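You operate a simulated robot arm through the tools that you are given. There is no shell and no other tool. Be economical: measure what you need, move in short steps, check, and stop when the job is done.

The job below is to be done with a simulated two-armed robot. You get a single attempt, and the scene is never put back.

## Task
Pick up the cassette from the top of the desk with one hand, pass it to the other hand and put it in the inside of the crate of white brushes. Set down upright: cassette.

It is judged by the outcome, as a careful person would: the job done as asked, and still so three seconds after it is handed in. It fails if anything else is knocked over, pushed out of place, dropped, spilled or broken.

## Robot
Two 7-joint arms with two-finger parallel grippers on one trunk, on a base that drives. Base frame: it is fixed to the floor where the robot stands at the start and does not move with it; the origin is under the middle of the robot, x ahead of it, y to its left, z up. Units: m, degrees, N and s.
The left shoulder is at the start at [0.077, 0.182, 1.062], the right one opposite. With the tool pointing down near the work surface each hand reaches from about 0.3 to 0.76 m from the robot's upright axis, wherever it stands, measured 20 degrees to its own side. Places, roughly: inside of the crate of white brushes [-3.1, -0.4, 1]. Payload 3.91 kg a hand.
The tool frame of a hand sits at the grasp point between the pads (the TCP): z along the fingers, y along the line on which they close. The tips reach 0.03 m beyond it. Largest opening 0.11 m; finger width 0.02, thickness 0.01; the body of the gripper, 0.048 by 0.112 m, starts 0.055 m behind the TCP.
Orientation is that of the tool frame in the base frame, as a unit quaternion [w, x, y, z]. With the fingers straight down and closing along the base's y, the tool's x points along the base's -x, its y along +y and its z along -z.

## Interface
- The arms move only by the tool nudge_tool. It takes "left_series", "right_series" or both (then of equal length, played together; a hand with none holds still); each is a list of rows, each a list of 7 numbers: the opening, from 0 (shut) to 1 (fully open), then the shift along the base's x, y, z in mm, then the turn, a rotation vector about the base's x, y, z in degrees. In form: [[fingers, x, y, z, rx, ry, rz], ...]. A call has 1 to 12 rows; each row shifts and turns the commanded pose from where the row before left it. A row lasts 0.2 s, in which the tool goes at most 0.05 m and 8.6 degrees; a call with a longer step from one row to the next is refused whole, and so is a gripper value outside its range. Where a pose cannot be reached the arm comes as near as it can. A force on the tool above 40 N (or 10 N above the force at the start of the call, whichever is more), or a blocked arm, ends the call early, and 0.2 s more pass. The fingers move at their own pace (about 0.072 m/s each) and stop on an object; they squeeze with about 26 N. The grip force told is the motor's: it shows also when the fingers shut on nothing. Time passes only in rows, and 0.2 s behind the last, so rows that do not move let the fingers close. The reply holds the time, the measured pose of the TCP, the force on the tool along the base axes, the opening and the grip force, in the units named above and with some noise, with the torque about the TCP (base axes, N m) and any sound that the robot's microphone picked up.
- Cameras (640 x 400 px; columns grow to the right, rows downward): "scene" is now at [0.2218, -0.0167, 1.2385]; the picture's right is [-0.22, -0.98, 0.00], its down [-0.62, 0.14, -0.77] and it looks along [0.75, -0.17, -0.64] (base axes); focal length 261 px, centre (320, 200). "left" rides on the left gripper at [0.072, -0.017, -0.103] in its tool frame; the picture's right is [0.23, 0.97, 0.00], its down [-0.76, 0.18, -0.62] and it looks along [-0.61, 0.14, 0.78] (tool axes); focal length 222 px, centre (320, 200). "right" rides on the right gripper at [0.072, 0.017, -0.103] in its tool frame; the picture's right is [-0.23, 0.97, 0.00], its down [-0.76, -0.18, -0.62] and it looks along [-0.61, -0.14, 0.78] (tool axes); focal length 222 px, centre (320, 200). There is no depth. A picture from a camera that has moved, and an enlarged one, comes with that camera's place and axes in the base frame and with its lens.
- get_image(camera): a new picture of that camera. It takes no simulated time.
- move_column(by): slides the trunk up (or, below 0, down) by that many m; the arms and the scene camera ride with it, the base frame stays. It gives what a move gives, with no picture.
- steer(legs): drives the robot by 1 to 6 legs, each [ahead, left, turn to the left] in m, m and degrees, along the robot's own axes; the way and the turn of a leg run together, so that a leg with both is an arc; at most 1.5 m and 180 degrees a leg. The arms and the cameras ride along, it lands a little off, and it stops where it bumps. It gives what a move gives.
- pan_tilt(pan, tilt): turns the head with the scene camera to pan (to the left, within 80 degrees either way) and tilt (down, from -29 to 69), counted from straight ahead of the robot. It gives what a move gives.
- zoom(camera, box): a new picture of the part [left, top, right, bottom] of that camera's present view, enlarged. It takes no simulated time.
- close_job(): hands the job in; it is judged then, once.

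Go step by step. Nothing tells you exact positions but the pictures and the camera data: compare them with the known pose of the tool, close in by small moves and look again before you grip or let go. The budget is 120 turns and 88 pictures, counting those below and the enlarged ones. Unless the task says otherwise, let go and move clear before handing in, and close with one line.

The tools are called by a JSON object that holds its "fn" and its "kwargs". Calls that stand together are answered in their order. nudge_tool: Moves the arms, as the interface text tells. Its arguments: {"type":"object","properties":{"left_series":{"type":"array","items":{"type":"array","items":{"type":"number"}}},"right_series":{"type":"array","items":{"type":"array","items":{"type":"number"}}}},"required":[]} The other tools are called the same way: move_column (by) slides the trunk up or down; steer (legs) drives the base; pan_tilt (pan, tilt) turns the head that bears the scene camera; get_image (camera) takes a picture; zoom (camera, box) takes an enlarged picture of a part of a camera's view; close_job () hands the job in.

At the start:

```text
time: 0.0
left_position: [0.4958, 0.055, 1.0337]
left_tcp_rot: [0.0, 0.0, 1.0, 0.0]
left_ft_force: [-0.6, -0.1, 0.7]
left_torque: [-0.04, 0.01, 0.01]
left_opening: 0.11
left_grip_force: 0.1
right_position: [0.4184, -0.3393, 0.9971]
right_tcp_rot: [0.0, 0.0, 1.0, 0.0]
right_ft_force: [0.3, 0.5, 0.1]
right_torque: [-0.01, 0.0, -0.05]
right_opening: 0.1101
right_grip_force: 0.0
trunk travel left (down, up): [-0.325, 0.189]
robot x, y, heading: [0.0001, -0.0, 0.0]
head pan, tilt: [-12.5, 39.8]
```

scene: 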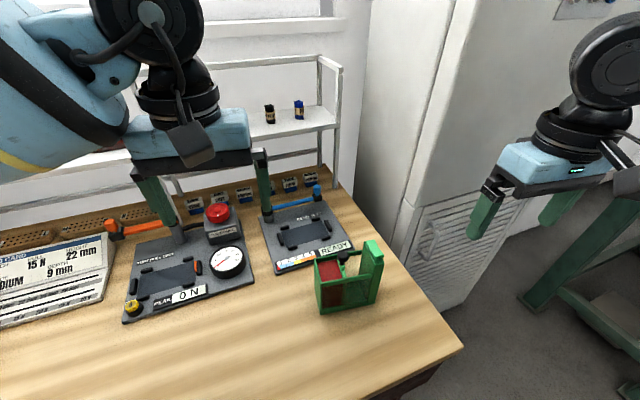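
right: 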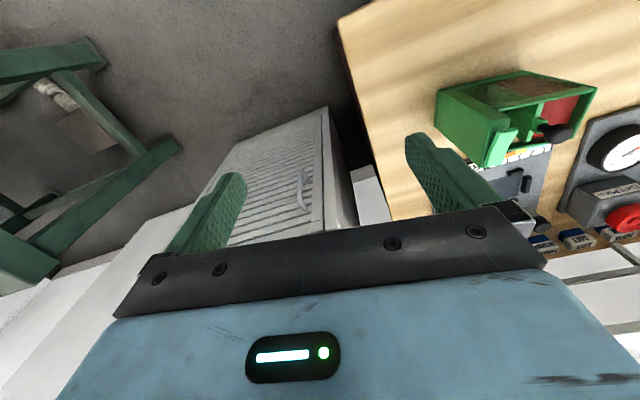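
left: 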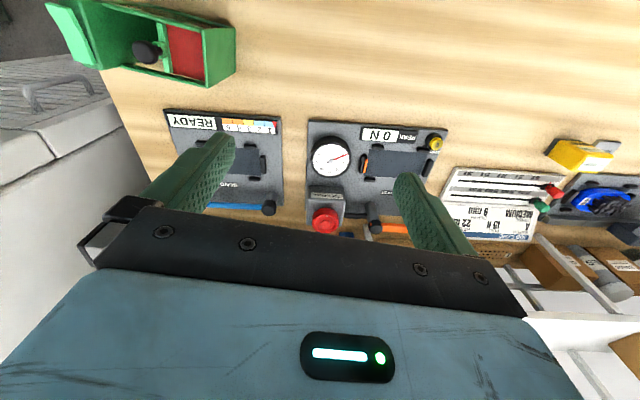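

I see a desk with several fixtures and a green and red box that may be the cassette. I'll zoom in to identify it and look at the rest of the desk.

{"fn": "zoom", "kwargs": {"camera": "scene", "box": [240, 160, 400, 330]}}

{"fn": "zoom", "kwargs": {"camera": "left", "box": [40, 0, 290, 220]}}

{"fn": "pan_tilt", "kwargs": {"pan": 25, "tilt": 40}}

{"fn": "get_image", "kwargs": {"camera": "scene"}}

```text
2.35 times, centred on (320, 245) of scene
camera zoom: at [0.2218, -0.0167, 1.2385], right [-0.22, -0.98, 0.0], down [-0.62, 0.14, -0.77], along [0.75, -0.17, -0.64], focal length 614 px, centre (320, 94)
```

zoom: 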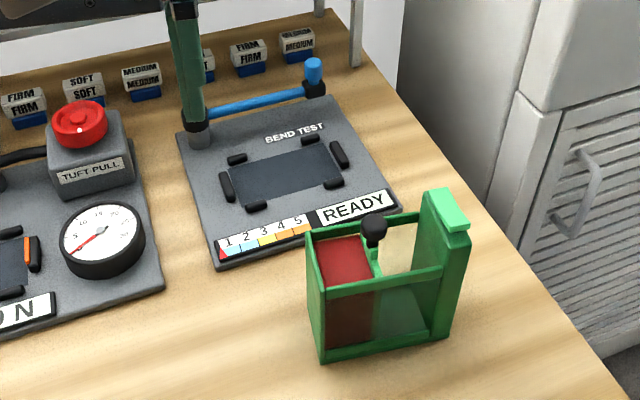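

```text
1.82 times, centred on (165, 110) of left
camera zoom: at [0.4233, 0.0389, 1.1364], right [-0.23, 0.97, 0.0], down [0.76, 0.18, 0.62], along [0.61, 0.14, -0.78], focal length 404 px, centre (602, 364)
```

zoom: 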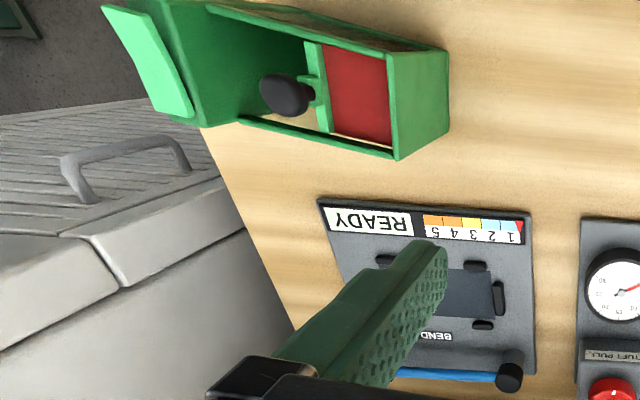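

```text
time: 1.0
left_position: [0.4948, 0.0553, 1.0333]
left_tcp_rot: [0.0, 0.0, 1.0, 0.0]
left_ft_force: [0.2, -0.1, -0.2]
left_torque: [0.01, -0.04, 0.0]
left_opening: 0.1103
left_grip_force: 0.0
right_position: [0.4175, -0.3388, 0.9977]
right_tcp_rot: [0.0, -0.001, 1.0, 0.0]
right_ft_force: [-0.3, 0.7, -0.5]
right_torque: [0.02, -0.02, 0.04]
right_opening: 0.1098
right_grip_force: 0.0
trunk travel left (down, up): [-0.325, 0.189]
robot x, y, heading: [0.0021, 0.0016, -0.0]
head pan, tilt: [25.0, 40.0]
```

```text
82 pictures are left
camera scene: at [0.2157, 0.0375, 1.2382], right [0.42, -0.91, 0.0], down [-0.58, -0.27, -0.77], along [0.69, 0.32, -0.64], focal length 261 px, centre (320, 200)
```

scene: 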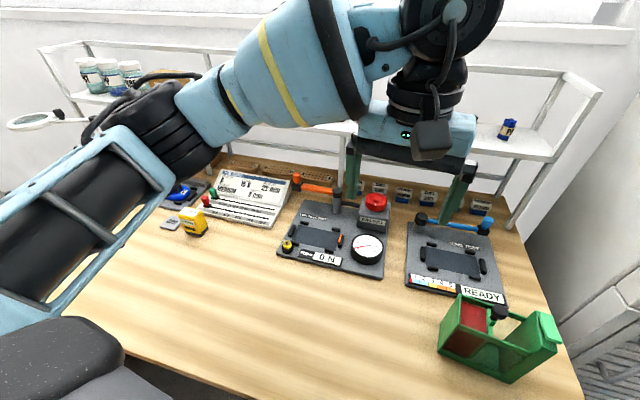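

The green and red box with the black pusher must be the cassette. It spans roughly x 0.453–0.50, y -0.07 to -0.175, z 0.765–0.92. Before choosing grips I'll look to both sides, then see the crate.

{"fn": "pan_tilt", "kwargs": {"pan": -80, "tilt": 20}}

{"fn": "get_image", "kwargs": {"camera": "scene"}}

{"fn": "pan_tilt", "kwargs": {"pan": 80, "tilt": 20}}

{"fn": "get_image", "kwargs": {"camera": "scene"}}

```text
time: 2.9
left_position: [0.4964, 0.0552, 1.0333]
left_tcp_rot: [0.0, 0.0, 1.0, 0.0]
left_ft_force: [-0.2, -0.6, 0.6]
left_torque: [-0.03, -0.01, 0.0]
left_opening: 0.1101
left_grip_force: 0.0
right_position: [0.4182, -0.3393, 0.9966]
right_tcp_rot: [0.0, 0.0, 1.0, 0.002]
right_ft_force: [0.0, 0.5, -1.1]
right_torque: [-0.01, 0.02, 0.04]
right_opening: 0.1099
right_grip_force: 0.0
trunk travel left (down, up): [-0.325, 0.189]
robot x, y, heading: [0.0006, -0.0004, 0.0]
head pan, tilt: [-80.0, 20.0]
```

```text
81 pictures are left
camera scene: at [0.1548, -0.09, 1.2696], right [-0.98, -0.17, 0.0], down [-0.06, 0.34, -0.94], along [0.16, -0.93, -0.34], focal length 261 px, centre (320, 200)
```

scene: 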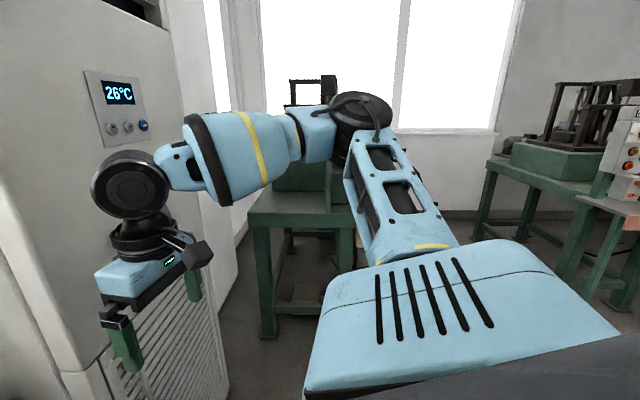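

```text
time: 5.3
left_position: [0.4959, 0.0567, 1.0342]
left_tcp_rot: [0.0, 0.0, 1.0, 0.0]
left_ft_force: [-0.5, 1.1, -0.1]
left_torque: [-0.01, -0.01, 0.03]
left_opening: 0.1102
left_grip_force: 0.0
right_position: [0.4173, -0.3389, 0.9967]
right_tcp_rot: [0.0, 0.0, 1.0, 0.0]
right_ft_force: [0.2, -0.5, -0.1]
right_torque: [-0.02, 0.01, 0.04]
right_opening: 0.11
right_grip_force: 0.1
trunk travel left (down, up): [-0.325, 0.189]
robot x, y, heading: [-0.0007, -0.0006, 0.1]
head pan, tilt: [80.0, 20.0]
```

```text
80 pictures are left
camera scene: at [0.1548, 0.0934, 1.2696], right [0.98, -0.17, 0.0], down [-0.06, -0.34, -0.94], along [0.16, 0.93, -0.34], focal length 261 px, centre (320, 200)
```

scene: 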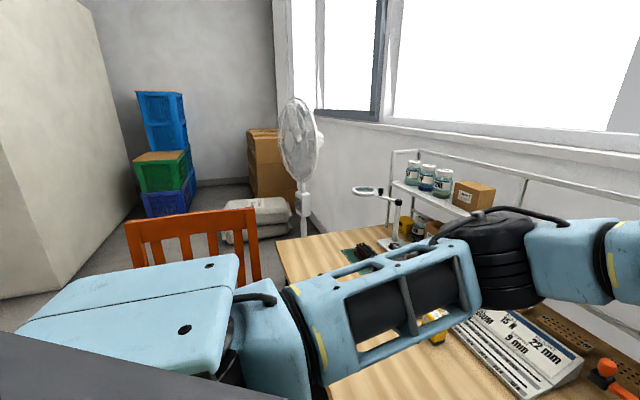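

There's a chair on the left and a cabinet on the right. I'll back off the desk and turn right to look at the crate first.

{"fn": "steer", "kwargs": {"legs": [[-0.5, 0, 0], [0, 0, -100]]}}

{"fn": "pan_tilt", "kwargs": {"pan": -75, "tilt": 15}}

{"fn": "get_image", "kwargs": {"camera": "scene"}}

```text
time: 11.9
left_position: [-0.4583, -0.4988, 1.0336]
left_tcp_rot: [0.0, 0.719, 0.695, 0.0]
left_ft_force: [-0.5, 0.1, 1.0]
left_torque: [0.0, 0.02, 0.02]
left_opening: 0.1103
left_grip_force: 0.1
right_position: [-0.8459, -0.4137, 0.9979]
right_tcp_rot: [0.013, 0.713, 0.701, -0.004]
right_ft_force: [1.2, -5.0, -1.6]
right_torque: [0.26, -0.03, 0.21]
right_opening: 0.11
right_grip_force: 0.1
trunk travel left (down, up): [-0.325, 0.189]
robot x, y, heading: [-0.4969, -0.0019, -91.9]
head pan, tilt: [80.0, 20.0]
stopped in leg 2: the force on the tool passed its limit at 108 N (the readings are from after the stop); the commanded pose is now the measured one
```

```text
time: 14.3
left_position: [-0.4584, -0.4994, 1.0339]
left_tcp_rot: [0.0, 0.719, 0.695, -0.001]
left_ft_force: [0.0, 0.5, -0.1]
left_torque: [-0.01, 0.0, 0.02]
left_opening: 0.11
left_grip_force: 0.0
right_position: [-0.8459, -0.4125, 0.9981]
right_tcp_rot: [0.013, 0.714, 0.7, -0.003]
right_ft_force: [1.7, -6.9, -0.7]
right_torque: [0.51, 0.05, 0.39]
right_opening: 0.1098
right_grip_force: 0.0
trunk travel left (down, up): [-0.325, 0.189]
robot x, y, heading: [-0.4938, -0.0015, -92.0]
head pan, tilt: [-75.0, 15.0]
```

```text
79 pictures are left
camera scene: at [-0.5928, -0.1612, 1.2776], right [-0.23, 0.97, 0.0], down [0.25, 0.06, -0.97], along [-0.94, -0.22, -0.26], focal length 261 px, centre (320, 200)
```

scene: 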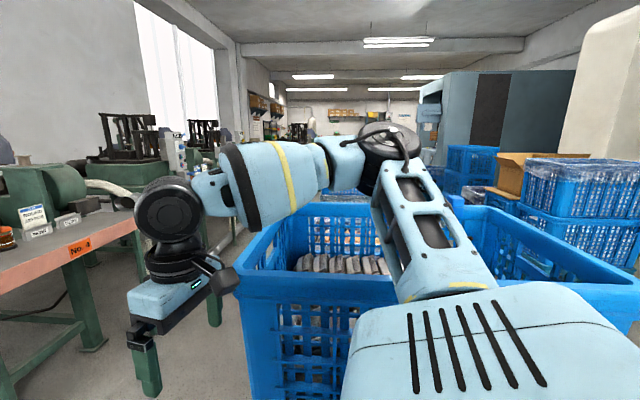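

The right arm bumped a large blue crate behind the robot. I'll look at the contact before backing out.

{"fn": "get_image", "kwargs": {"camera": "right"}}

{"fn": "pan_tilt", "kwargs": {"pan": -80, "tilt": 45}}

{"fn": "get_image", "kwargs": {"camera": "scene"}}

```text
78 pictures are left
camera right: at [-0.8291, -0.3386, 1.0997], right [0.97, -0.25, 0.02], down [-0.2, -0.74, 0.64], along [-0.14, -0.62, -0.77], focal length 222 px, centre (320, 200)
```

right: 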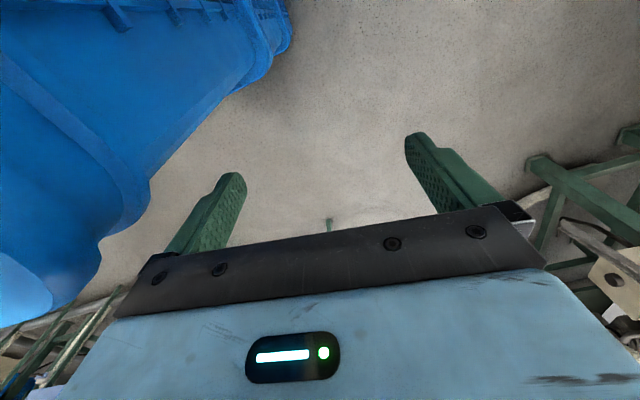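

```text
time: 15.2
left_position: [-0.4583, -0.4993, 1.033]
left_tcp_rot: [0.0, 0.718, 0.696, 0.0]
left_ft_force: [0.2, 0.4, 0.1]
left_torque: [0.03, 0.03, -0.01]
left_opening: 0.1099
left_grip_force: 0.0
right_position: [-0.8463, -0.413, 0.999]
right_tcp_rot: [0.013, 0.714, 0.7, -0.003]
right_ft_force: [2.1, -7.8, 0.2]
right_torque: [0.53, 0.08, 0.43]
right_opening: 0.1101
right_grip_force: 0.1
trunk travel left (down, up): [-0.325, 0.189]
robot x, y, heading: [-0.4964, 0.0009, -92.0]
head pan, tilt: [-80.0, 45.0]
```

```text
77 pictures are left
camera scene: at [-0.5823, -0.1514, 1.2309], right [-0.14, 0.99, 0.0], down [0.7, 0.1, -0.71], along [-0.7, -0.1, -0.71], focal length 261 px, centre (320, 200)
```

scene: 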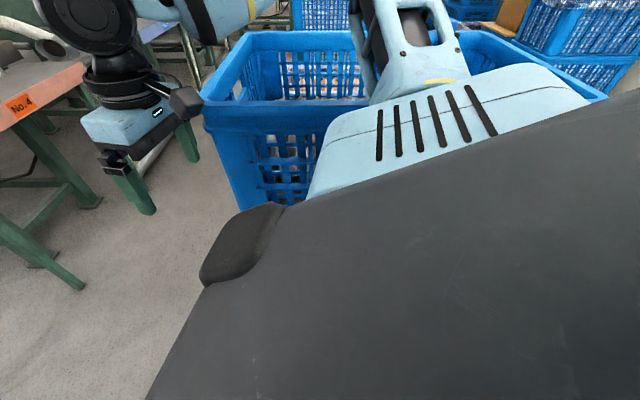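

The gripper only touches the crate's corner. I'll turn back left to release it and take another look to check whether the crate moved.

{"fn": "steer", "kwargs": {"legs": [[0, 0, 35]]}}

{"fn": "pan_tilt", "kwargs": {"pan": -80, "tilt": 25}}

{"fn": "get_image", "kwargs": {"camera": "scene"}}

```text
time: 17.3
left_position: [-0.1806, -0.3855, 1.0336]
left_tcp_rot: [0.0, 0.476, 0.879, 0.0]
left_ft_force: [-0.4, 0.6, 0.1]
left_torque: [0.03, 0.01, 0.02]
left_opening: 0.1101
left_grip_force: 0.1
right_position: [-0.548, -0.5392, 0.9989]
right_tcp_rot: [0.014, 0.471, 0.882, 0.001]
right_ft_force: [0.6, 0.4, 0.2]
right_torque: [-0.05, -0.02, -0.02]
right_opening: 0.1104
right_grip_force: 0.1
trunk travel left (down, up): [-0.325, 0.189]
robot x, y, heading: [-0.4949, -0.0041, -56.8]
head pan, tilt: [-80.0, 45.0]
```

```text
time: 18.1
left_position: [-0.18, -0.3868, 1.0343]
left_tcp_rot: [0.001, 0.477, 0.879, 0.0]
left_ft_force: [-0.4, 1.0, -0.3]
left_torque: [0.04, -0.01, -0.01]
left_opening: 0.11
left_grip_force: 0.1
right_position: [-0.5487, -0.5379, 0.9988]
right_tcp_rot: [0.013, 0.47, 0.882, 0.001]
right_ft_force: [-0.5, 0.5, -0.1]
right_torque: [0.0, -0.02, 0.02]
right_opening: 0.1102
right_grip_force: 0.1
trunk travel left (down, up): [-0.325, 0.189]
robot x, y, heading: [-0.498, -0.0044, -57.1]
head pan, tilt: [-80.0, 25.0]
```

```text
76 pictures are left
camera scene: at [-0.4889, -0.1793, 1.2615], right [-0.68, 0.73, 0.0], down [0.31, 0.29, -0.91], along [-0.66, -0.62, -0.42], focal length 261 px, centre (320, 200)
```

scene: 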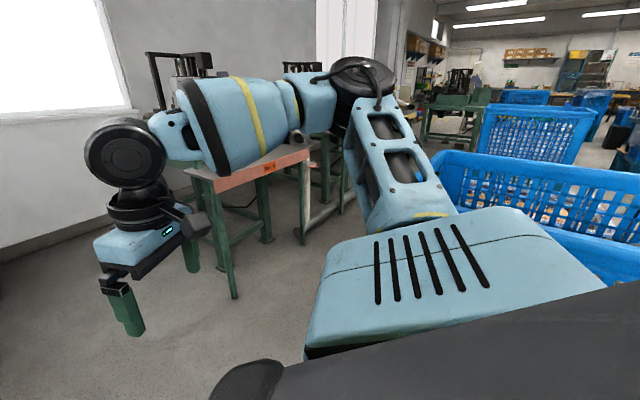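

The crate near the expected place shows behind the first one. I'll zoom in on it.

{"fn": "zoom", "kwargs": {"camera": "scene", "box": [420, 60, 640, 260]}}

```text
2.00 times, centred on (530, 160) of scene
camera zoom: at [-0.4889, -0.1793, 1.2615], right [-0.68, 0.73, 0.0], down [0.31, 0.29, -0.91], along [-0.66, -0.62, -0.42], focal length 522 px, centre (-100, 280)
```

zoom: 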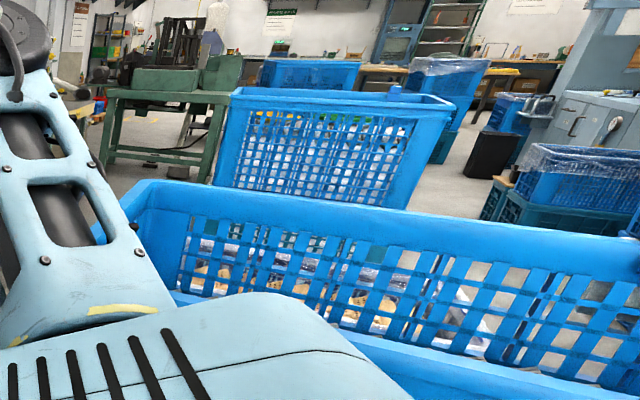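

The white-brush crate seems to stand at around x -2.7 to -3.3, reachable by the aisle at y≈-0.85. I'll go back to the desk and pick the cassette with the left hand at its +y end, so the right hand can later take the tall tab.

{"fn": "steer", "kwargs": {"legs": [[0, 0, 57], [0.5, 0, 0]]}}

{"fn": "pan_tilt", "kwargs": {"pan": -12.5, "tilt": 40}}

{"fn": "nudge_tool", "kwargs": {"right_series": [[1, 0, 0, 30, 0, 0, 0], [1, 0, 0, 30, 0, 0, 0], [1, -20, 0, 30, 0, 0, 0], [1, -30, 0, 0, 0, 0, 0]]}}

{"fn": "nudge_tool", "kwargs": {"left_series": [[1, -10, 0, 10, 0, 0, -8.5], [1, -10, 0, 10, 0, 0, -8.5], [1, 0, 0, 0, 0, 0, -8.5], [1, 0, 0, 0, 0, 0, -8.5], [1, 0, 0, 0, 0, 0, -8.5], [1, 0, 0, 0, 0, 0, -8.5], [1, 0, 0, 0, 0, 0, -8.5], [1, 0, 0, 0, 0, 0, -8.5], [1, 0, 0, 0, 0, 0, -8.5], [1, 0, 0, 0, 0, 0, -8.5], [1, 0, 0, 0, 0, 0, -5]]}}

{"fn": "get_image", "kwargs": {"camera": "scene"}}

```text
time: 23.6
left_position: [0.496, 0.0637, 1.0328]
left_tcp_rot: [0.001, -0.005, 1.0, 0.0]
left_ft_force: [0.2, -0.4, -0.2]
left_torque: [-0.04, 0.01, 0.01]
left_opening: 0.1098
left_grip_force: 0.1
right_position: [0.4266, -0.3263, 0.9985]
right_tcp_rot: [0.011, -0.011, 1.0, 0.007]
right_ft_force: [0.6, -0.2, -0.3]
right_torque: [0.04, 0.05, 0.01]
right_opening: 0.1101
right_grip_force: 0.0
trunk travel left (down, up): [-0.325, 0.189]
robot x, y, heading: [-0.0014, 0.0031, 0.4]
head pan, tilt: [-80.0, 25.0]
```

```text
time: 25.0
left_position: [0.4953, 0.0638, 1.0335]
left_tcp_rot: [0.0, -0.004, 1.0, 0.0]
left_ft_force: [-0.4, -0.5, -1.3]
left_torque: [0.0, -0.01, -0.02]
left_opening: 0.1103
left_grip_force: 0.0
right_position: [0.4269, -0.3262, 0.9988]
right_tcp_rot: [0.011, -0.011, 1.0, 0.007]
right_ft_force: [0.5, 0.4, 0.0]
right_torque: [0.01, 0.01, 0.01]
right_opening: 0.1104
right_grip_force: 0.0
trunk travel left (down, up): [-0.325, 0.189]
robot x, y, heading: [0.0002, 0.0077, 0.7]
head pan, tilt: [-12.5, 40.0]
```

```text
time: 26.0
left_position: [0.4945, 0.0636, 1.0343]
left_tcp_rot: [0.001, -0.005, 1.0, -0.001]
left_ft_force: [0.3, -0.5, 0.4]
left_torque: [0.01, 0.0, -0.03]
left_opening: 0.11
left_grip_force: 0.0
right_position: [0.3736, -0.3283, 1.089]
right_tcp_rot: [0.012, -0.011, 1.0, 0.007]
right_ft_force: [-0.1, 0.4, 0.3]
right_torque: [-0.02, -0.04, 0.01]
right_opening: 0.11
right_grip_force: 0.1
trunk travel left (down, up): [-0.325, 0.189]
robot x, y, heading: [-0.0016, 0.0066, 0.3]
head pan, tilt: [-12.5, 40.0]
```

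```text
time: 28.4
left_position: [0.3954, 0.0465, 1.0444]
left_tcp_rot: [0.0, 0.703, 0.711, -0.001]
left_ft_force: [-0.4, 0.0, 0.2]
left_torque: [-0.02, -0.01, -0.01]
left_opening: 0.1101
left_grip_force: 0.2
left hand out of reach, approached as far as the arm can: row 9, 10, 11
right_position: [0.375, -0.3267, 1.0884]
right_tcp_rot: [0.012, -0.012, 1.0, 0.007]
right_ft_force: [-0.5, -0.3, 0.0]
right_torque: [-0.04, -0.03, -0.01]
right_opening: 0.11
right_grip_force: 0.1
trunk travel left (down, up): [-0.325, 0.189]
robot x, y, heading: [0.0019, 0.0023, 0.5]
head pan, tilt: [-12.5, 40.0]
```

```text
74 pictures are left
camera scene: at [0.2222, -0.0099, 1.2382], right [-0.21, -0.98, 0.0], down [-0.63, 0.13, -0.77], along [0.75, -0.16, -0.64], focal length 261 px, centre (320, 200)
```

scene: 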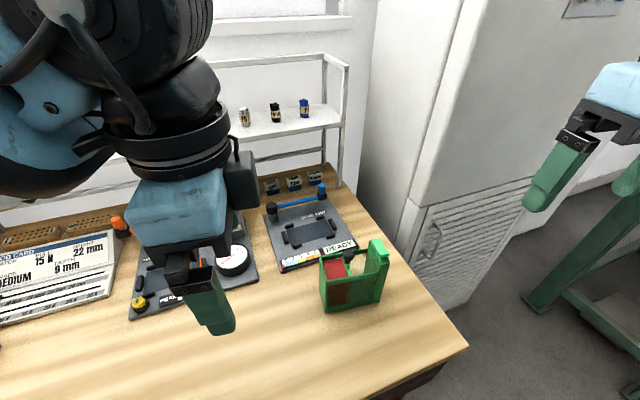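

The turn reached the orientation but shifted the hand away from the desired spot. Let me see what the left camera shows.

{"fn": "get_image", "kwargs": {"camera": "left"}}

```text
73 pictures are left
camera left: at [0.3787, 0.12, 1.1471], right [0.97, 0.24, 0.0], down [0.18, -0.76, 0.62], along [0.15, -0.61, -0.78], focal length 222 px, centre (320, 200)
```

left: 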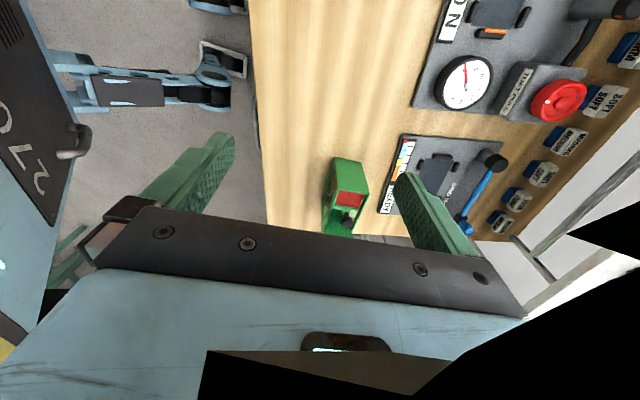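

The camera view is fine. I'll add the 30° tilt and try moving toward the cassette to test reach.

{"fn": "nudge_tool", "kwargs": {"left_series": [[1, 10, 0, 0, -8, 0, 0], [1, 15, 0, 0, -8, 0, 0], [1, 15, 0, 0, -8, 0, 0], [1, 15, 0, 0, -6, 0, 0], [1, 15, 0, 0, 0, 0, 0], [1, 10, 0, 0, 0, 0, 0]]}}

```text
time: 29.8
left_position: [0.3787, 0.092, 1.0749]
left_tcp_rot: [0.183, 0.679, 0.687, -0.184]
left_ft_force: [0.1, -0.1, 0.3]
left_torque: [-0.03, -0.02, -0.02]
left_opening: 0.1098
left_grip_force: 0.0
left hand out of reach, approached as far as the arm can: row 1, 2, 3, 4, 5, 6
right_position: [0.3741, -0.327, 1.089]
right_tcp_rot: [0.012, -0.012, 1.0, 0.007]
right_ft_force: [-0.4, -0.1, -0.5]
right_torque: [-0.04, -0.03, 0.03]
right_opening: 0.1099
right_grip_force: 0.0
trunk travel left (down, up): [-0.325, 0.189]
robot x, y, heading: [0.0006, 0.0076, 0.6]
head pan, tilt: [-12.5, 40.0]
```

That wrist direction is limited, so I'll undo the tilt and turn the hand the other way (+90°) instead.

{"fn": "nudge_tool", "kwargs": {"left_series": [[1, 0, 0, 0, 8, 0, 0], [1, 0, 0, 0, 8, 0, 0], [1, 0, 0, 0, 8, 0, 0], [1, 0, 0, 0, 6, 0, 0], [1, 0, 0, 0, 0, 0, 8.5], [1, 0, 0, 0, 0, 0, 8.5], [1, 0, 0, 0, 0, 0, 8.5], [1, 0, 0, 0, 0, 0, 8.5], [1, 0, 0, 0, 0, 0, 8.5], [1, 0, 0, 0, 0, 0, 8.5], [1, 0, 0, 0, 0, 0, 8.5], [1, 0, 0, 0, 0, 0, 8.5]]}}

{"fn": "nudge_tool", "kwargs": {"left_series": [[1, 0, 0, 0, 0, 0, 8.5], [1, 0, 0, 0, 0, 0, 8.5], [1, 0, 0, 0, 0, 0, 8.5], [1, 0, 0, 0, 0, 0, 8.5], [1, 0, 0, 0, 0, 0, 8.5], [1, 0, 0, 0, 0, 0, 8.5], [1, 0, 0, 0, 0, 0, 8.5], [1, 0, 0, 0, 0, 0, 8.5], [1, 0, 0, 0, 0, 0, 8.5], [1, 0, 0, 0, 0, 0, 8.5], [1, 0, 0, 0, 0, 0, 8.5], [1, 0, 0, 0, 0, 0, 8.5]]}}

```text
time: 32.4
left_position: [0.3795, 0.0916, 1.0754]
left_tcp_rot: [0.001, 0.186, 0.983, 0.0]
left_ft_force: [0.4, -0.4, 0.3]
left_torque: [-0.02, 0.0, -0.02]
left_opening: 0.11
left_grip_force: 0.1
right_position: [0.3739, -0.3267, 1.0874]
right_tcp_rot: [0.012, -0.011, 1.0, 0.008]
right_ft_force: [0.8, -0.2, 0.5]
right_torque: [0.0, 0.0, -0.01]
right_opening: 0.1098
right_grip_force: 0.0
trunk travel left (down, up): [-0.325, 0.189]
robot x, y, heading: [-0.0007, 0.0069, 0.9]
head pan, tilt: [-12.5, 40.0]
```

```text
time: 35.0
left_position: [0.3796, 0.0915, 1.0746]
left_tcp_rot: [0.0, -0.647, 0.763, 0.0]
left_ft_force: [-0.1, 0.3, 0.0]
left_torque: [-0.03, -0.03, 0.01]
left_opening: 0.11
left_grip_force: 0.1
right_position: [0.375, -0.3276, 1.0885]
right_tcp_rot: [0.011, -0.011, 1.0, 0.007]
right_ft_force: [-0.3, 0.9, -0.1]
right_torque: [0.02, -0.02, -0.02]
right_opening: 0.1101
right_grip_force: 0.1
trunk travel left (down, up): [-0.325, 0.189]
robot x, y, heading: [-0.0028, 0.0029, 0.5]
head pan, tilt: [-12.5, 40.0]
```

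This direction works. I'll finish the turn, tilt 35°, and hover near the cassette.

{"fn": "nudge_tool", "kwargs": {"left_series": [[1, 10, -12, -5, 0, 0, 5], [1, 10, -12, -10, 0, 0, 4.4], [1, 15, -20, -15, -7, 0, 0], [1, 15, -20, -20, -7, 0, 0], [1, 15, -20, -20, -7, 0, 0], [1, 16, -20, -25, -7, 0, 0], [1, 16, -18, -25, -7, 0, 0]]}}

{"fn": "get_image", "kwargs": {"camera": "left"}}

{"fn": "get_image", "kwargs": {"camera": "scene"}}

```text
time: 36.6
left_position: [0.4756, -0.0309, 0.9557]
left_tcp_rot: [-0.212, -0.674, 0.675, -0.214]
left_ft_force: [-0.7, 0.0, 0.1]
left_torque: [-0.02, -0.01, 0.04]
left_opening: 0.1097
left_grip_force: 0.1
right_position: [0.3767, -0.3263, 1.0888]
right_tcp_rot: [0.011, -0.012, 1.0, 0.006]
right_ft_force: [0.1, -0.6, -0.3]
right_torque: [-0.01, 0.03, 0.0]
right_opening: 0.1099
right_grip_force: 0.1
trunk travel left (down, up): [-0.325, 0.189]
robot x, y, heading: [0.0021, 0.0032, 0.4]
head pan, tilt: [-12.5, 40.0]
```

```text
72 pictures are left
camera left: at [0.4926, -0.0298, 1.082], right [-0.97, -0.18, 0.13], down [-0.18, 0.98, 0.07], along [-0.14, 0.05, -0.99], focal length 222 px, centre (320, 200)
```

left: 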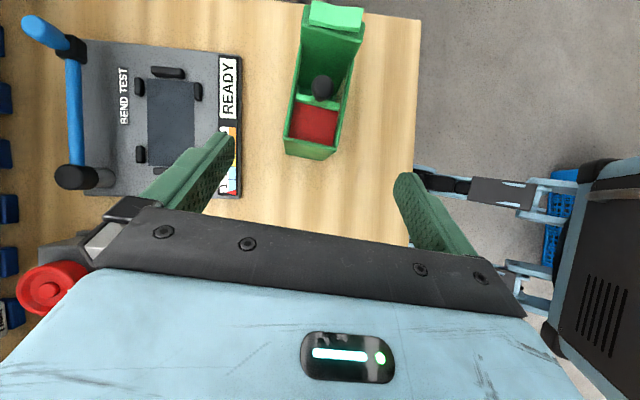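

```text
71 pictures are left
camera scene: at [0.2226, -0.0097, 1.2381], right [-0.21, -0.98, 0.0], down [-0.63, 0.13, -0.77], along [0.75, -0.16, -0.64], focal length 261 px, centre (320, 200)
```

scene: 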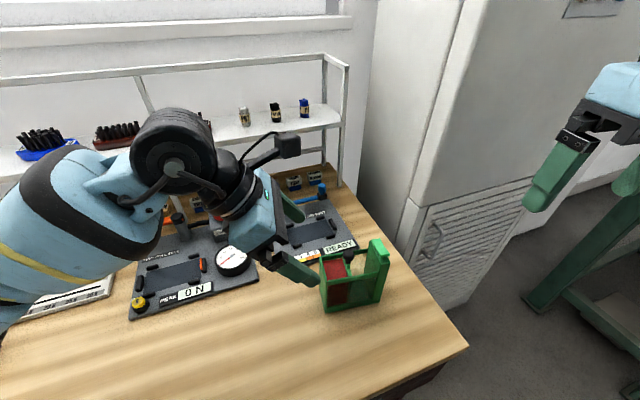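

The cassette's red-end top corners come out at (0.504,-0.070) and (0.456,-0.070), so its centre is x≈0.480. I'll descend along the tilted axis to straddle it.

{"fn": "nudge_tool", "kwargs": {"left_series": [[1, 2, -10, -30, 0, 0, 0], [1, 2, -15, -30, 0, 0, 0], [1, 0, -15, -27, 0, 0, 0], [1, 0, -14, -25, 0, 0, 0]]}}

{"fn": "get_image", "kwargs": {"camera": "left"}}

{"fn": "zoom", "kwargs": {"camera": "scene", "box": [220, 180, 460, 330]}}

```text
time: 37.6
left_position: [0.4797, -0.084, 0.8439]
left_tcp_rot: [-0.212, -0.674, 0.675, -0.212]
left_ft_force: [0.1, 0.1, 0.4]
left_torque: [-0.01, -0.02, 0.0]
left_opening: 0.1101
left_grip_force: 0.2
right_position: [0.3743, -0.3278, 1.0881]
right_tcp_rot: [0.011, -0.011, 1.0, 0.007]
right_ft_force: [0.3, 0.1, 0.4]
right_torque: [0.01, -0.01, 0.0]
right_opening: 0.1098
right_grip_force: 0.1
trunk travel left (down, up): [-0.325, 0.189]
robot x, y, heading: [0.0032, 0.0086, 0.8]
head pan, tilt: [-12.5, 40.0]
```

```text
70 pictures are left
camera left: at [0.4969, -0.0836, 0.9688], right [-0.97, -0.18, 0.13], down [-0.18, 0.98, 0.07], along [-0.14, 0.05, -0.99], focal length 222 px, centre (320, 200)
```

left: 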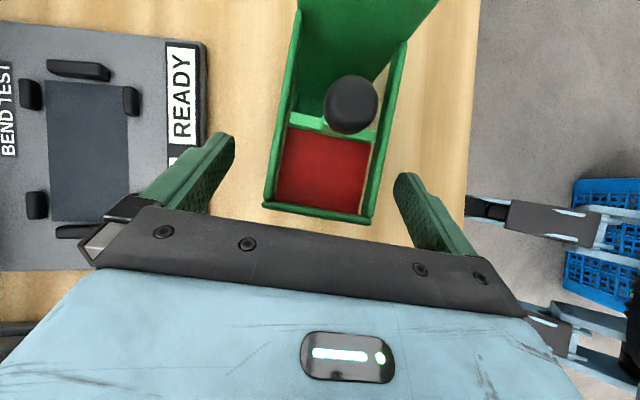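

```text
2.67 times, centred on (340, 255) of scene
camera zoom: at [0.2223, -0.01, 1.2382], right [-0.21, -0.98, 0.0], down [-0.63, 0.13, -0.77], along [0.75, -0.16, -0.64], focal length 695 px, centre (267, 53)
```

zoom: 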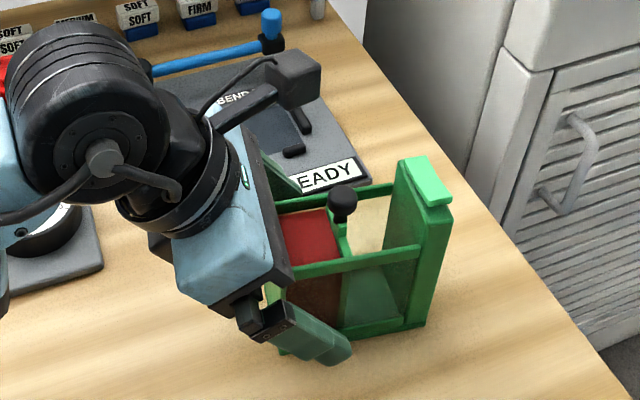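

The fingers straddle the red end centrally. Closing the left hand.

{"fn": "nudge_tool", "kwargs": {"left_series": [[0.3, 0, 0, 0, 0, 0, 0], [0, 0, 0, 0, 0, 0, 0], [0, 0, 0, 0, 0, 0, 0], [0, 0, 0, 0, 0, 0, 0], [0, 0, 0, 0, 0, 0, 0]]}}

{"fn": "get_image", "kwargs": {"camera": "left"}}

```text
time: 38.8
left_position: [0.4798, -0.0842, 0.843]
left_tcp_rot: [-0.212, -0.674, 0.675, -0.212]
left_ft_force: [1.8, -0.1, -0.2]
left_torque: [-0.02, -0.17, 0.13]
left_opening: 0.055
left_grip_force: 26.0
right_position: [0.3737, -0.3273, 1.088]
right_tcp_rot: [0.012, -0.011, 1.0, 0.007]
right_ft_force: [-0.5, 1.0, 0.6]
right_torque: [-0.03, -0.02, 0.01]
right_opening: 0.1097
right_grip_force: 0.0
trunk travel left (down, up): [-0.325, 0.189]
robot x, y, heading: [0.0025, 0.0054, 0.8]
head pan, tilt: [-12.5, 40.0]
```

```text
68 pictures are left
camera left: at [0.497, -0.0833, 0.9692], right [-0.97, -0.18, 0.13], down [-0.18, 0.98, 0.07], along [-0.14, 0.05, -0.99], focal length 222 px, centre (320, 200)
```

left: 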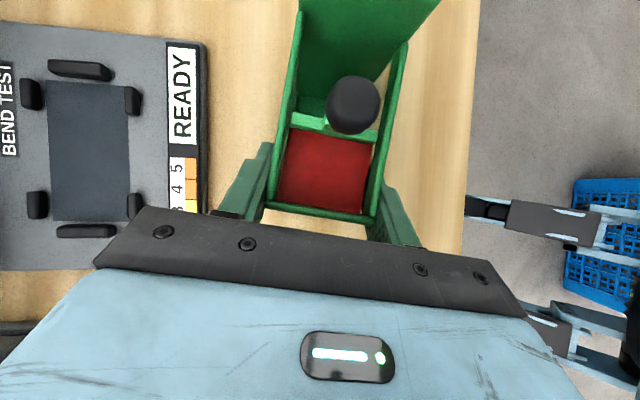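

It's gripped at 0.055 m. Lifting straight up.

{"fn": "nudge_tool", "kwargs": {"left_series": [[0, 0, 0, 5, 0, 0, 0], [0, 0, 0, 10, 0, 0, 0], [0, 0, 0, 20, 0, 0, 0], [0, 0, 0, 30, 0, 0, 0], [0, 0, 0, 40, 0, 0, 0], [0, -5, 0, 40, 0, 0, 0], [0, -10, 0, 35, 0, 0, 0], [0, -10, 0, 20, 0, 0, 0]]}}

{"fn": "pan_tilt", "kwargs": {"pan": -12.5, "tilt": 30}}

{"fn": "get_image", "kwargs": {"camera": "scene"}}

```text
time: 40.6
left_position: [0.4534, -0.0827, 1.0431]
left_tcp_rot: [-0.212, -0.673, 0.676, -0.212]
left_ft_force: [0.0, 0.2, -3.9]
left_torque: [0.24, 0.0, 0.02]
left_opening: 0.055
left_grip_force: 26.0
right_position: [0.376, -0.3283, 1.0874]
right_tcp_rot: [0.012, -0.011, 1.0, 0.008]
right_ft_force: [-0.7, 0.3, 0.5]
right_torque: [-0.02, 0.03, -0.02]
right_opening: 0.11
right_grip_force: 0.0
trunk travel left (down, up): [-0.325, 0.189]
robot x, y, heading: [0.0018, 0.0038, 0.8]
head pan, tilt: [-12.5, 40.0]
```

```text
time: 41.4
left_position: [0.4533, -0.0817, 1.0413]
left_tcp_rot: [-0.211, -0.674, 0.675, -0.213]
left_ft_force: [-0.2, 0.7, -3.3]
left_torque: [0.19, 0.0, -0.04]
left_opening: 0.0551
left_grip_force: 25.9
right_position: [0.3751, -0.3275, 1.0894]
right_tcp_rot: [0.012, -0.012, 1.0, 0.007]
right_ft_force: [0.3, 0.2, 0.6]
right_torque: [0.02, 0.0, 0.0]
right_opening: 0.1098
right_grip_force: 0.0
trunk travel left (down, up): [-0.325, 0.189]
robot x, y, heading: [0.002, 0.0026, 0.9]
head pan, tilt: [-12.5, 30.0]
```

```text
67 pictures are left
camera scene: at [0.2278, -0.011, 1.2534], right [-0.21, -0.98, 0.0], down [-0.49, 0.1, -0.87], along [0.85, -0.18, -0.5], focal length 261 px, centre (320, 200)
```

scene: 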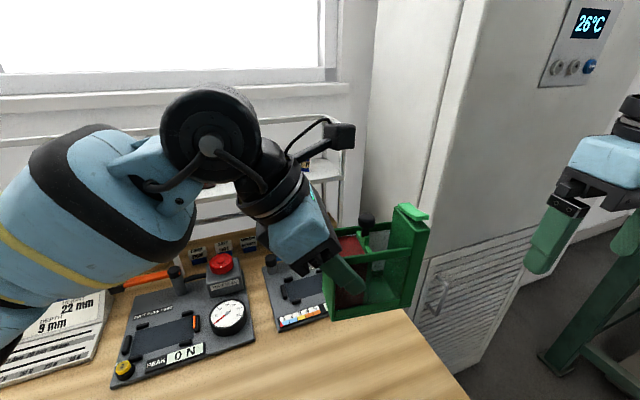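

The cassette is held level, about 0.4 kg. I'll prepare the right hand: turn it -90° and tilt 45°, hovering outside the tall tab.

{"fn": "nudge_tool", "kwargs": {"right_series": [[1, 0, 0, 10, 0, 0, -8.5], [1, 0, 0, 10, 0, 0, -8.5], [1, 0, 0, 10, 0, 0, -8.5], [1, 0, 0, 10, 0, 0, -8.5], [1, 0, 0, 10, 0, 0, -8.5], [1, 0, 0, 10, 0, 0, -8.5], [1, 0, 0, 10, 0, 0, -8.5], [1, 0, 0, 10, 0, 0, -8.5], [1, 0, 0, 10, 0, 0, -8.5], [1, 0, 0, 10, 0, 0, -8.5], [1, 0, 0, 0, 0, 0, -3.5]]}}

{"fn": "nudge_tool", "kwargs": {"right_series": [[1, 10, 0, 0, 8, 0, 0], [1, 15, 0, 0, 8, 0, 0], [1, 15, 0, 0, 8, 0, 0], [1, 15, 10, 0, 8, 0, 0], [1, 15, 20, 0, 8, 0, 0], [1, 8, 20, 0, 5, 0, 0]]}}

{"fn": "get_image", "kwargs": {"camera": "right"}}

{"fn": "get_image", "kwargs": {"camera": "scene"}}

```text
time: 43.8
left_position: [0.4537, -0.0831, 1.043]
left_tcp_rot: [-0.211, -0.674, 0.675, -0.212]
left_ft_force: [-0.8, -0.2, -3.8]
left_torque: [0.24, 0.04, 0.01]
left_opening: 0.0546
left_grip_force: 26.0
right_position: [0.3766, -0.3259, 1.1897]
right_tcp_rot: [0.013, 0.691, 0.723, -0.004]
right_ft_force: [0.4, -0.8, 0.7]
right_torque: [0.0, 0.0, -0.01]
right_opening: 0.1102
right_grip_force: 0.1
trunk travel left (down, up): [-0.325, 0.189]
robot x, y, heading: [-0.0009, 0.0035, 0.4]
head pan, tilt: [-12.5, 30.0]
```

```text
time: 45.2
left_position: [0.4545, -0.0836, 1.0412]
left_tcp_rot: [0.21, 0.675, -0.674, 0.214]
left_ft_force: [0.3, -0.9, -3.9]
left_torque: [0.19, 0.0, -0.02]
left_opening: 0.0548
left_grip_force: 26.0
right_position: [0.4542, -0.2762, 1.1877]
right_tcp_rot: [-0.253, 0.642, 0.67, 0.275]
right_ft_force: [-0.3, 0.3, 0.4]
right_torque: [0.01, -0.01, 0.0]
right_opening: 0.1101
right_grip_force: 0.1
trunk travel left (down, up): [-0.325, 0.189]
robot x, y, heading: [-0.0, 0.0099, 0.6]
head pan, tilt: [-12.5, 30.0]
```

```text
66 pictures are left
camera right: at [0.4667, -0.2947, 1.313], right [0.98, -0.14, -0.11], down [-0.15, -0.98, -0.09], along [-0.1, 0.1, -0.99], focal length 222 px, centre (320, 200)
```

right: 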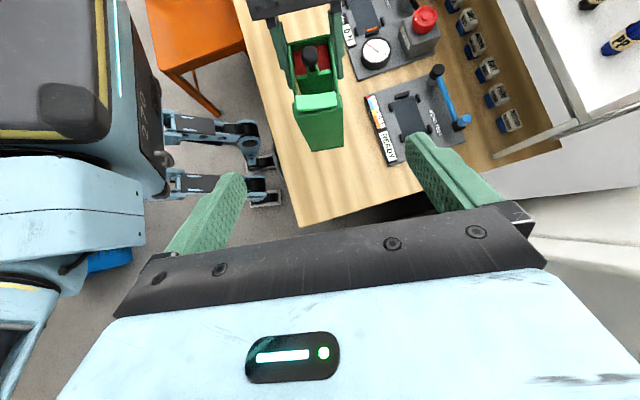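

```text
65 pictures are left
camera scene: at [0.2282, -0.0112, 1.2534], right [-0.21, -0.98, 0.0], down [-0.49, 0.1, -0.87], along [0.85, -0.18, -0.5], focal length 261 px, centre (320, 200)
```

scene: 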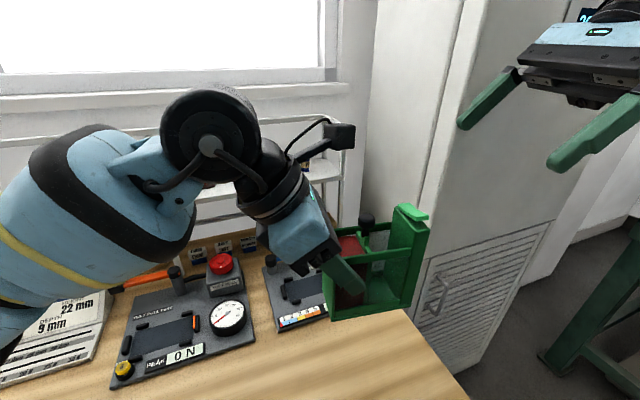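

The cassette's top lip is at about z 1.095, y -0.177, x centre 0.456. I'll straighten the right hand slightly and approach partway along its 45° axis, then check.

{"fn": "nudge_tool", "kwargs": {"right_series": [[1, 1, 20, -20, 0, 2.5, -1.4], [1, 1, 25, -25, 0, 0, 0], [1, 0, 25, -25, 0, 0, 0]]}}

{"fn": "get_image", "kwargs": {"camera": "right"}}

{"fn": "get_image", "kwargs": {"camera": "scene"}}

```text
time: 46.0
left_position: [0.455, -0.0831, 1.0401]
left_tcp_rot: [-0.212, -0.674, 0.675, -0.212]
left_ft_force: [0.3, -0.5, -3.6]
left_torque: [0.21, 0.01, 0.01]
left_opening: 0.0547
left_grip_force: 25.8
right_position: [0.4568, -0.2063, 1.1193]
right_tcp_rot: [-0.263, 0.656, 0.657, 0.263]
right_ft_force: [0.1, -0.3, -0.9]
right_torque: [0.01, 0.02, 0.0]
right_opening: 0.1098
right_grip_force: 0.1
trunk travel left (down, up): [-0.325, 0.189]
robot x, y, heading: [0.0, 0.0037, 0.8]
head pan, tilt: [-12.5, 30.0]
```

```text
64 pictures are left
camera right: at [0.4732, -0.2243, 1.2433], right [0.97, -0.16, -0.16], down [-0.18, -0.98, -0.08], along [-0.14, 0.1, -0.98], focal length 222 px, centre (320, 200)
```

right: 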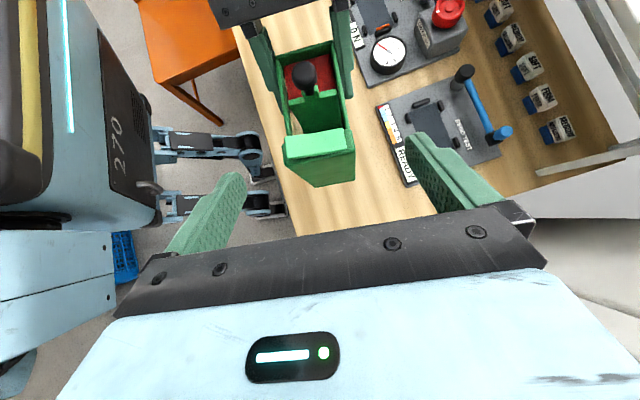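

```text
63 pictures are left
camera scene: at [0.2283, -0.0106, 1.2534], right [-0.21, -0.98, 0.0], down [-0.49, 0.1, -0.87], along [0.85, -0.18, -0.5], focal length 261 px, centre (320, 200)
```

scene: 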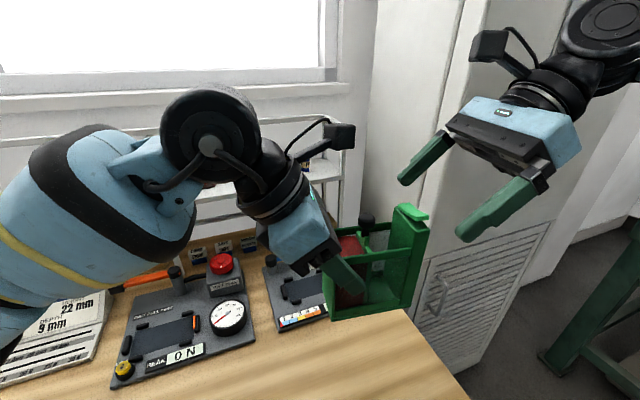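

Estimates are consistent. I'll finish the approach so the right fingers straddle the tab, then check.

{"fn": "nudge_tool", "kwargs": {"right_series": [[1, 0, 17, -17, 0, 0, 0], [1, 0, 17, -17, 0, 0, 0], [1, 0, 16, -16, 0, 0, 0]]}}

{"fn": "get_image", "kwargs": {"camera": "right"}}

{"fn": "zoom", "kwargs": {"camera": "scene", "box": [240, 80, 560, 340]}}

```text
time: 46.8
left_position: [0.4547, -0.0826, 1.0418]
left_tcp_rot: [-0.212, -0.674, 0.675, -0.212]
left_ft_force: [0.4, -0.3, -4.0]
left_torque: [0.21, 0.0, 0.0]
left_opening: 0.0548
left_grip_force: 25.9
right_position: [0.4547, -0.1541, 1.068]
right_tcp_rot: [-0.263, 0.657, 0.656, 0.263]
right_ft_force: [-0.5, -0.5, -0.4]
right_torque: [-0.01, -0.02, 0.0]
right_opening: 0.1101
right_grip_force: 0.1
trunk travel left (down, up): [-0.325, 0.189]
robot x, y, heading: [0.0022, 0.0086, 0.3]
head pan, tilt: [-12.5, 30.0]
```

```text
62 pictures are left
camera right: at [0.4728, -0.1743, 1.1922], right [0.97, -0.16, -0.16], down [-0.18, -0.98, -0.08], along [-0.14, 0.1, -0.98], focal length 222 px, centre (320, 200)
```

right: 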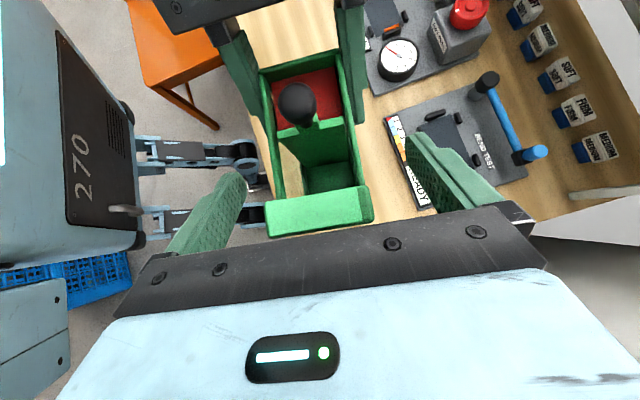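

```text
1.54 times, centred on (400, 210) of scene
camera zoom: at [0.2281, -0.0107, 1.2534], right [-0.21, -0.98, 0.0], down [-0.49, 0.1, -0.87], along [0.85, -0.18, -0.5], focal length 401 px, centre (197, 185)
```

zoom: 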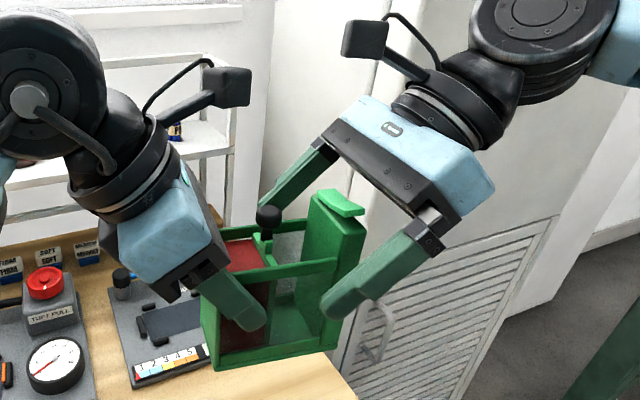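

Both fingers straddle the tab end cleanly. Closing the right hand.

{"fn": "nudge_tool", "kwargs": {"right_series": [[0.4, 0, 0, 0, 0, 0, 0], [0, 0, 0, 0, 0, 0, 0], [0, 0, 0, 0, 0, 0, 0], [0, 0, 0, 0, 0, 0, 0], [0, 0, 0, 0, 0, 0, 0]]}}

{"fn": "get_image", "kwargs": {"camera": "right"}}

```text
time: 48.0
left_position: [0.4543, -0.0833, 1.0424]
left_tcp_rot: [0.211, 0.675, -0.674, 0.213]
left_ft_force: [9.5, -3.2, -3.6]
left_torque: [0.43, 0.18, 0.61]
left_opening: 0.0546
left_grip_force: 26.2
right_position: [0.4551, -0.1561, 1.0678]
right_tcp_rot: [-0.264, 0.656, 0.657, 0.262]
right_ft_force: [-9.6, 3.8, -0.4]
right_torque: [-0.14, 0.09, 0.07]
right_opening: 0.0547
right_grip_force: 25.8
trunk travel left (down, up): [-0.325, 0.189]
robot x, y, heading: [0.0006, 0.0022, 0.8]
head pan, tilt: [-12.5, 30.0]
```

```text
60 pictures are left
camera right: at [0.4722, -0.1745, 1.1924], right [0.97, -0.16, -0.16], down [-0.18, -0.98, -0.07], along [-0.14, 0.1, -0.98], focal length 222 px, centre (320, 200)
```

right: 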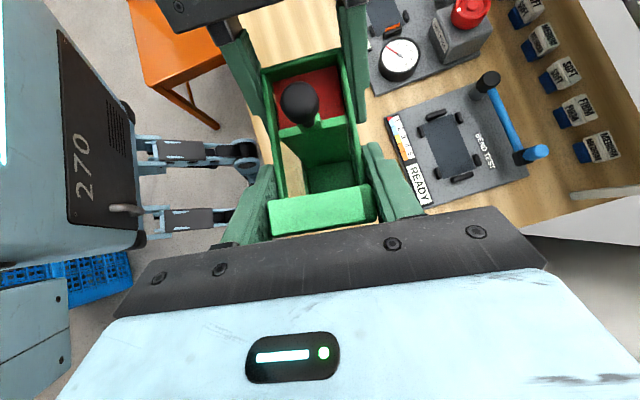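

Both hands hold it. Now I'll open the left and retreat it along its own axis.

{"fn": "nudge_tool", "kwargs": {"left_series": [[0.6, 0, 0, 0, 0, 0, 0], [1, 0, 0, 0, 0, 0, 0], [1, 0, 0, 0, 0, 0, 0], [1, 0, 0, 0, 0, 0, 0], [1, 0, 12, 16, 0, 0, 0], [1, 0, 20, 28, 0, 0, 0], [1, 0, 25, 35, 0, 0, 0], [1, 0, 40, 10, 0, 0, 0], [1, 0, 40, 0, 0, 0, 0]]}}

{"fn": "get_image", "kwargs": {"camera": "scene"}}

```text
time: 50.0
left_position: [0.4557, 0.0537, 1.134]
left_tcp_rot: [-0.212, -0.674, 0.676, -0.212]
left_ft_force: [-0.1, 0.7, -0.5]
left_torque: [-0.01, -0.03, -0.01]
left_opening: 0.11
left_grip_force: 0.2
right_position: [0.4558, -0.1561, 1.0693]
right_tcp_rot: [-0.264, 0.656, 0.656, 0.263]
right_ft_force: [-0.1, 1.1, 0.6]
right_torque: [-0.05, 0.02, 0.0]
right_opening: 0.055
right_grip_force: 26.2
trunk travel left (down, up): [-0.325, 0.189]
robot x, y, heading: [-0.0, 0.0038, 0.6]
head pan, tilt: [-12.5, 30.0]
```

```text
59 pictures are left
camera scene: at [0.2277, -0.0101, 1.2535], right [-0.21, -0.98, 0.0], down [-0.49, 0.1, -0.87], along [0.85, -0.18, -0.5], focal length 261 px, centre (320, 200)
```

scene: 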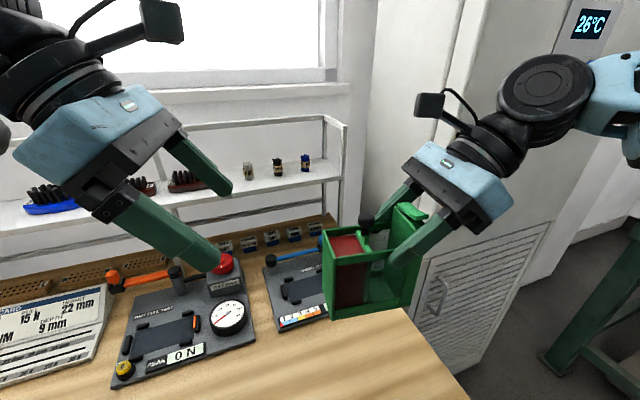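

The right hand holds the cassette alone and it looks level, but the force reading is odd. I'll lift the right hand a little and check.

{"fn": "nudge_tool", "kwargs": {"right_series": [[0, 0, 0, 10, 0, 0, 0], [0, 0, 0, 15, 0, 0, 0], [0, 0, 0, 0, 0, 0, 0], [0, 0, 0, 0, 0, 0, 0]]}}

{"fn": "get_image", "kwargs": {"camera": "right"}}

{"fn": "get_image", "kwargs": {"camera": "left"}}

```text
time: 51.0
left_position: [0.4563, 0.0535, 1.1318]
left_tcp_rot: [-0.212, -0.674, 0.675, -0.213]
left_ft_force: [0.0, 0.3, -0.1]
left_torque: [0.0, 0.02, -0.02]
left_opening: 0.11
left_grip_force: 0.0
right_position: [0.4556, -0.1568, 1.0941]
right_tcp_rot: [-0.263, 0.656, 0.656, 0.263]
right_ft_force: [0.7, -0.2, -3.9]
right_torque: [-0.07, -0.02, 0.01]
right_opening: 0.055
right_grip_force: 26.1
trunk travel left (down, up): [-0.325, 0.189]
robot x, y, heading: [0.0034, 0.007, 0.7]
head pan, tilt: [-12.5, 30.0]
```

```text
58 pictures are left
camera right: at [0.4722, -0.1754, 1.2184], right [0.97, -0.16, -0.16], down [-0.18, -0.98, -0.08], along [-0.14, 0.1, -0.98], focal length 222 px, centre (320, 200)
```

right: 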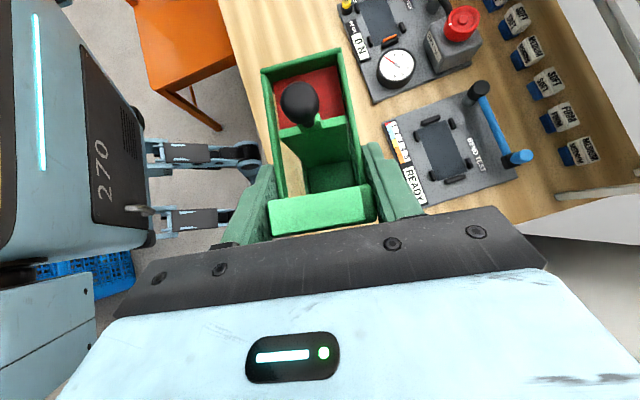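

```text
57 pictures are left
camera left: at [0.4724, 0.053, 1.2581], right [-0.97, -0.18, 0.13], down [-0.18, 0.98, 0.07], along [-0.14, 0.05, -0.99], focal length 222 px, centre (320, 200)
```

left: 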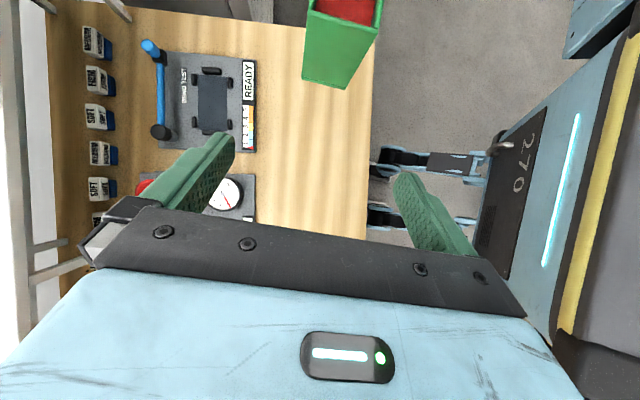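

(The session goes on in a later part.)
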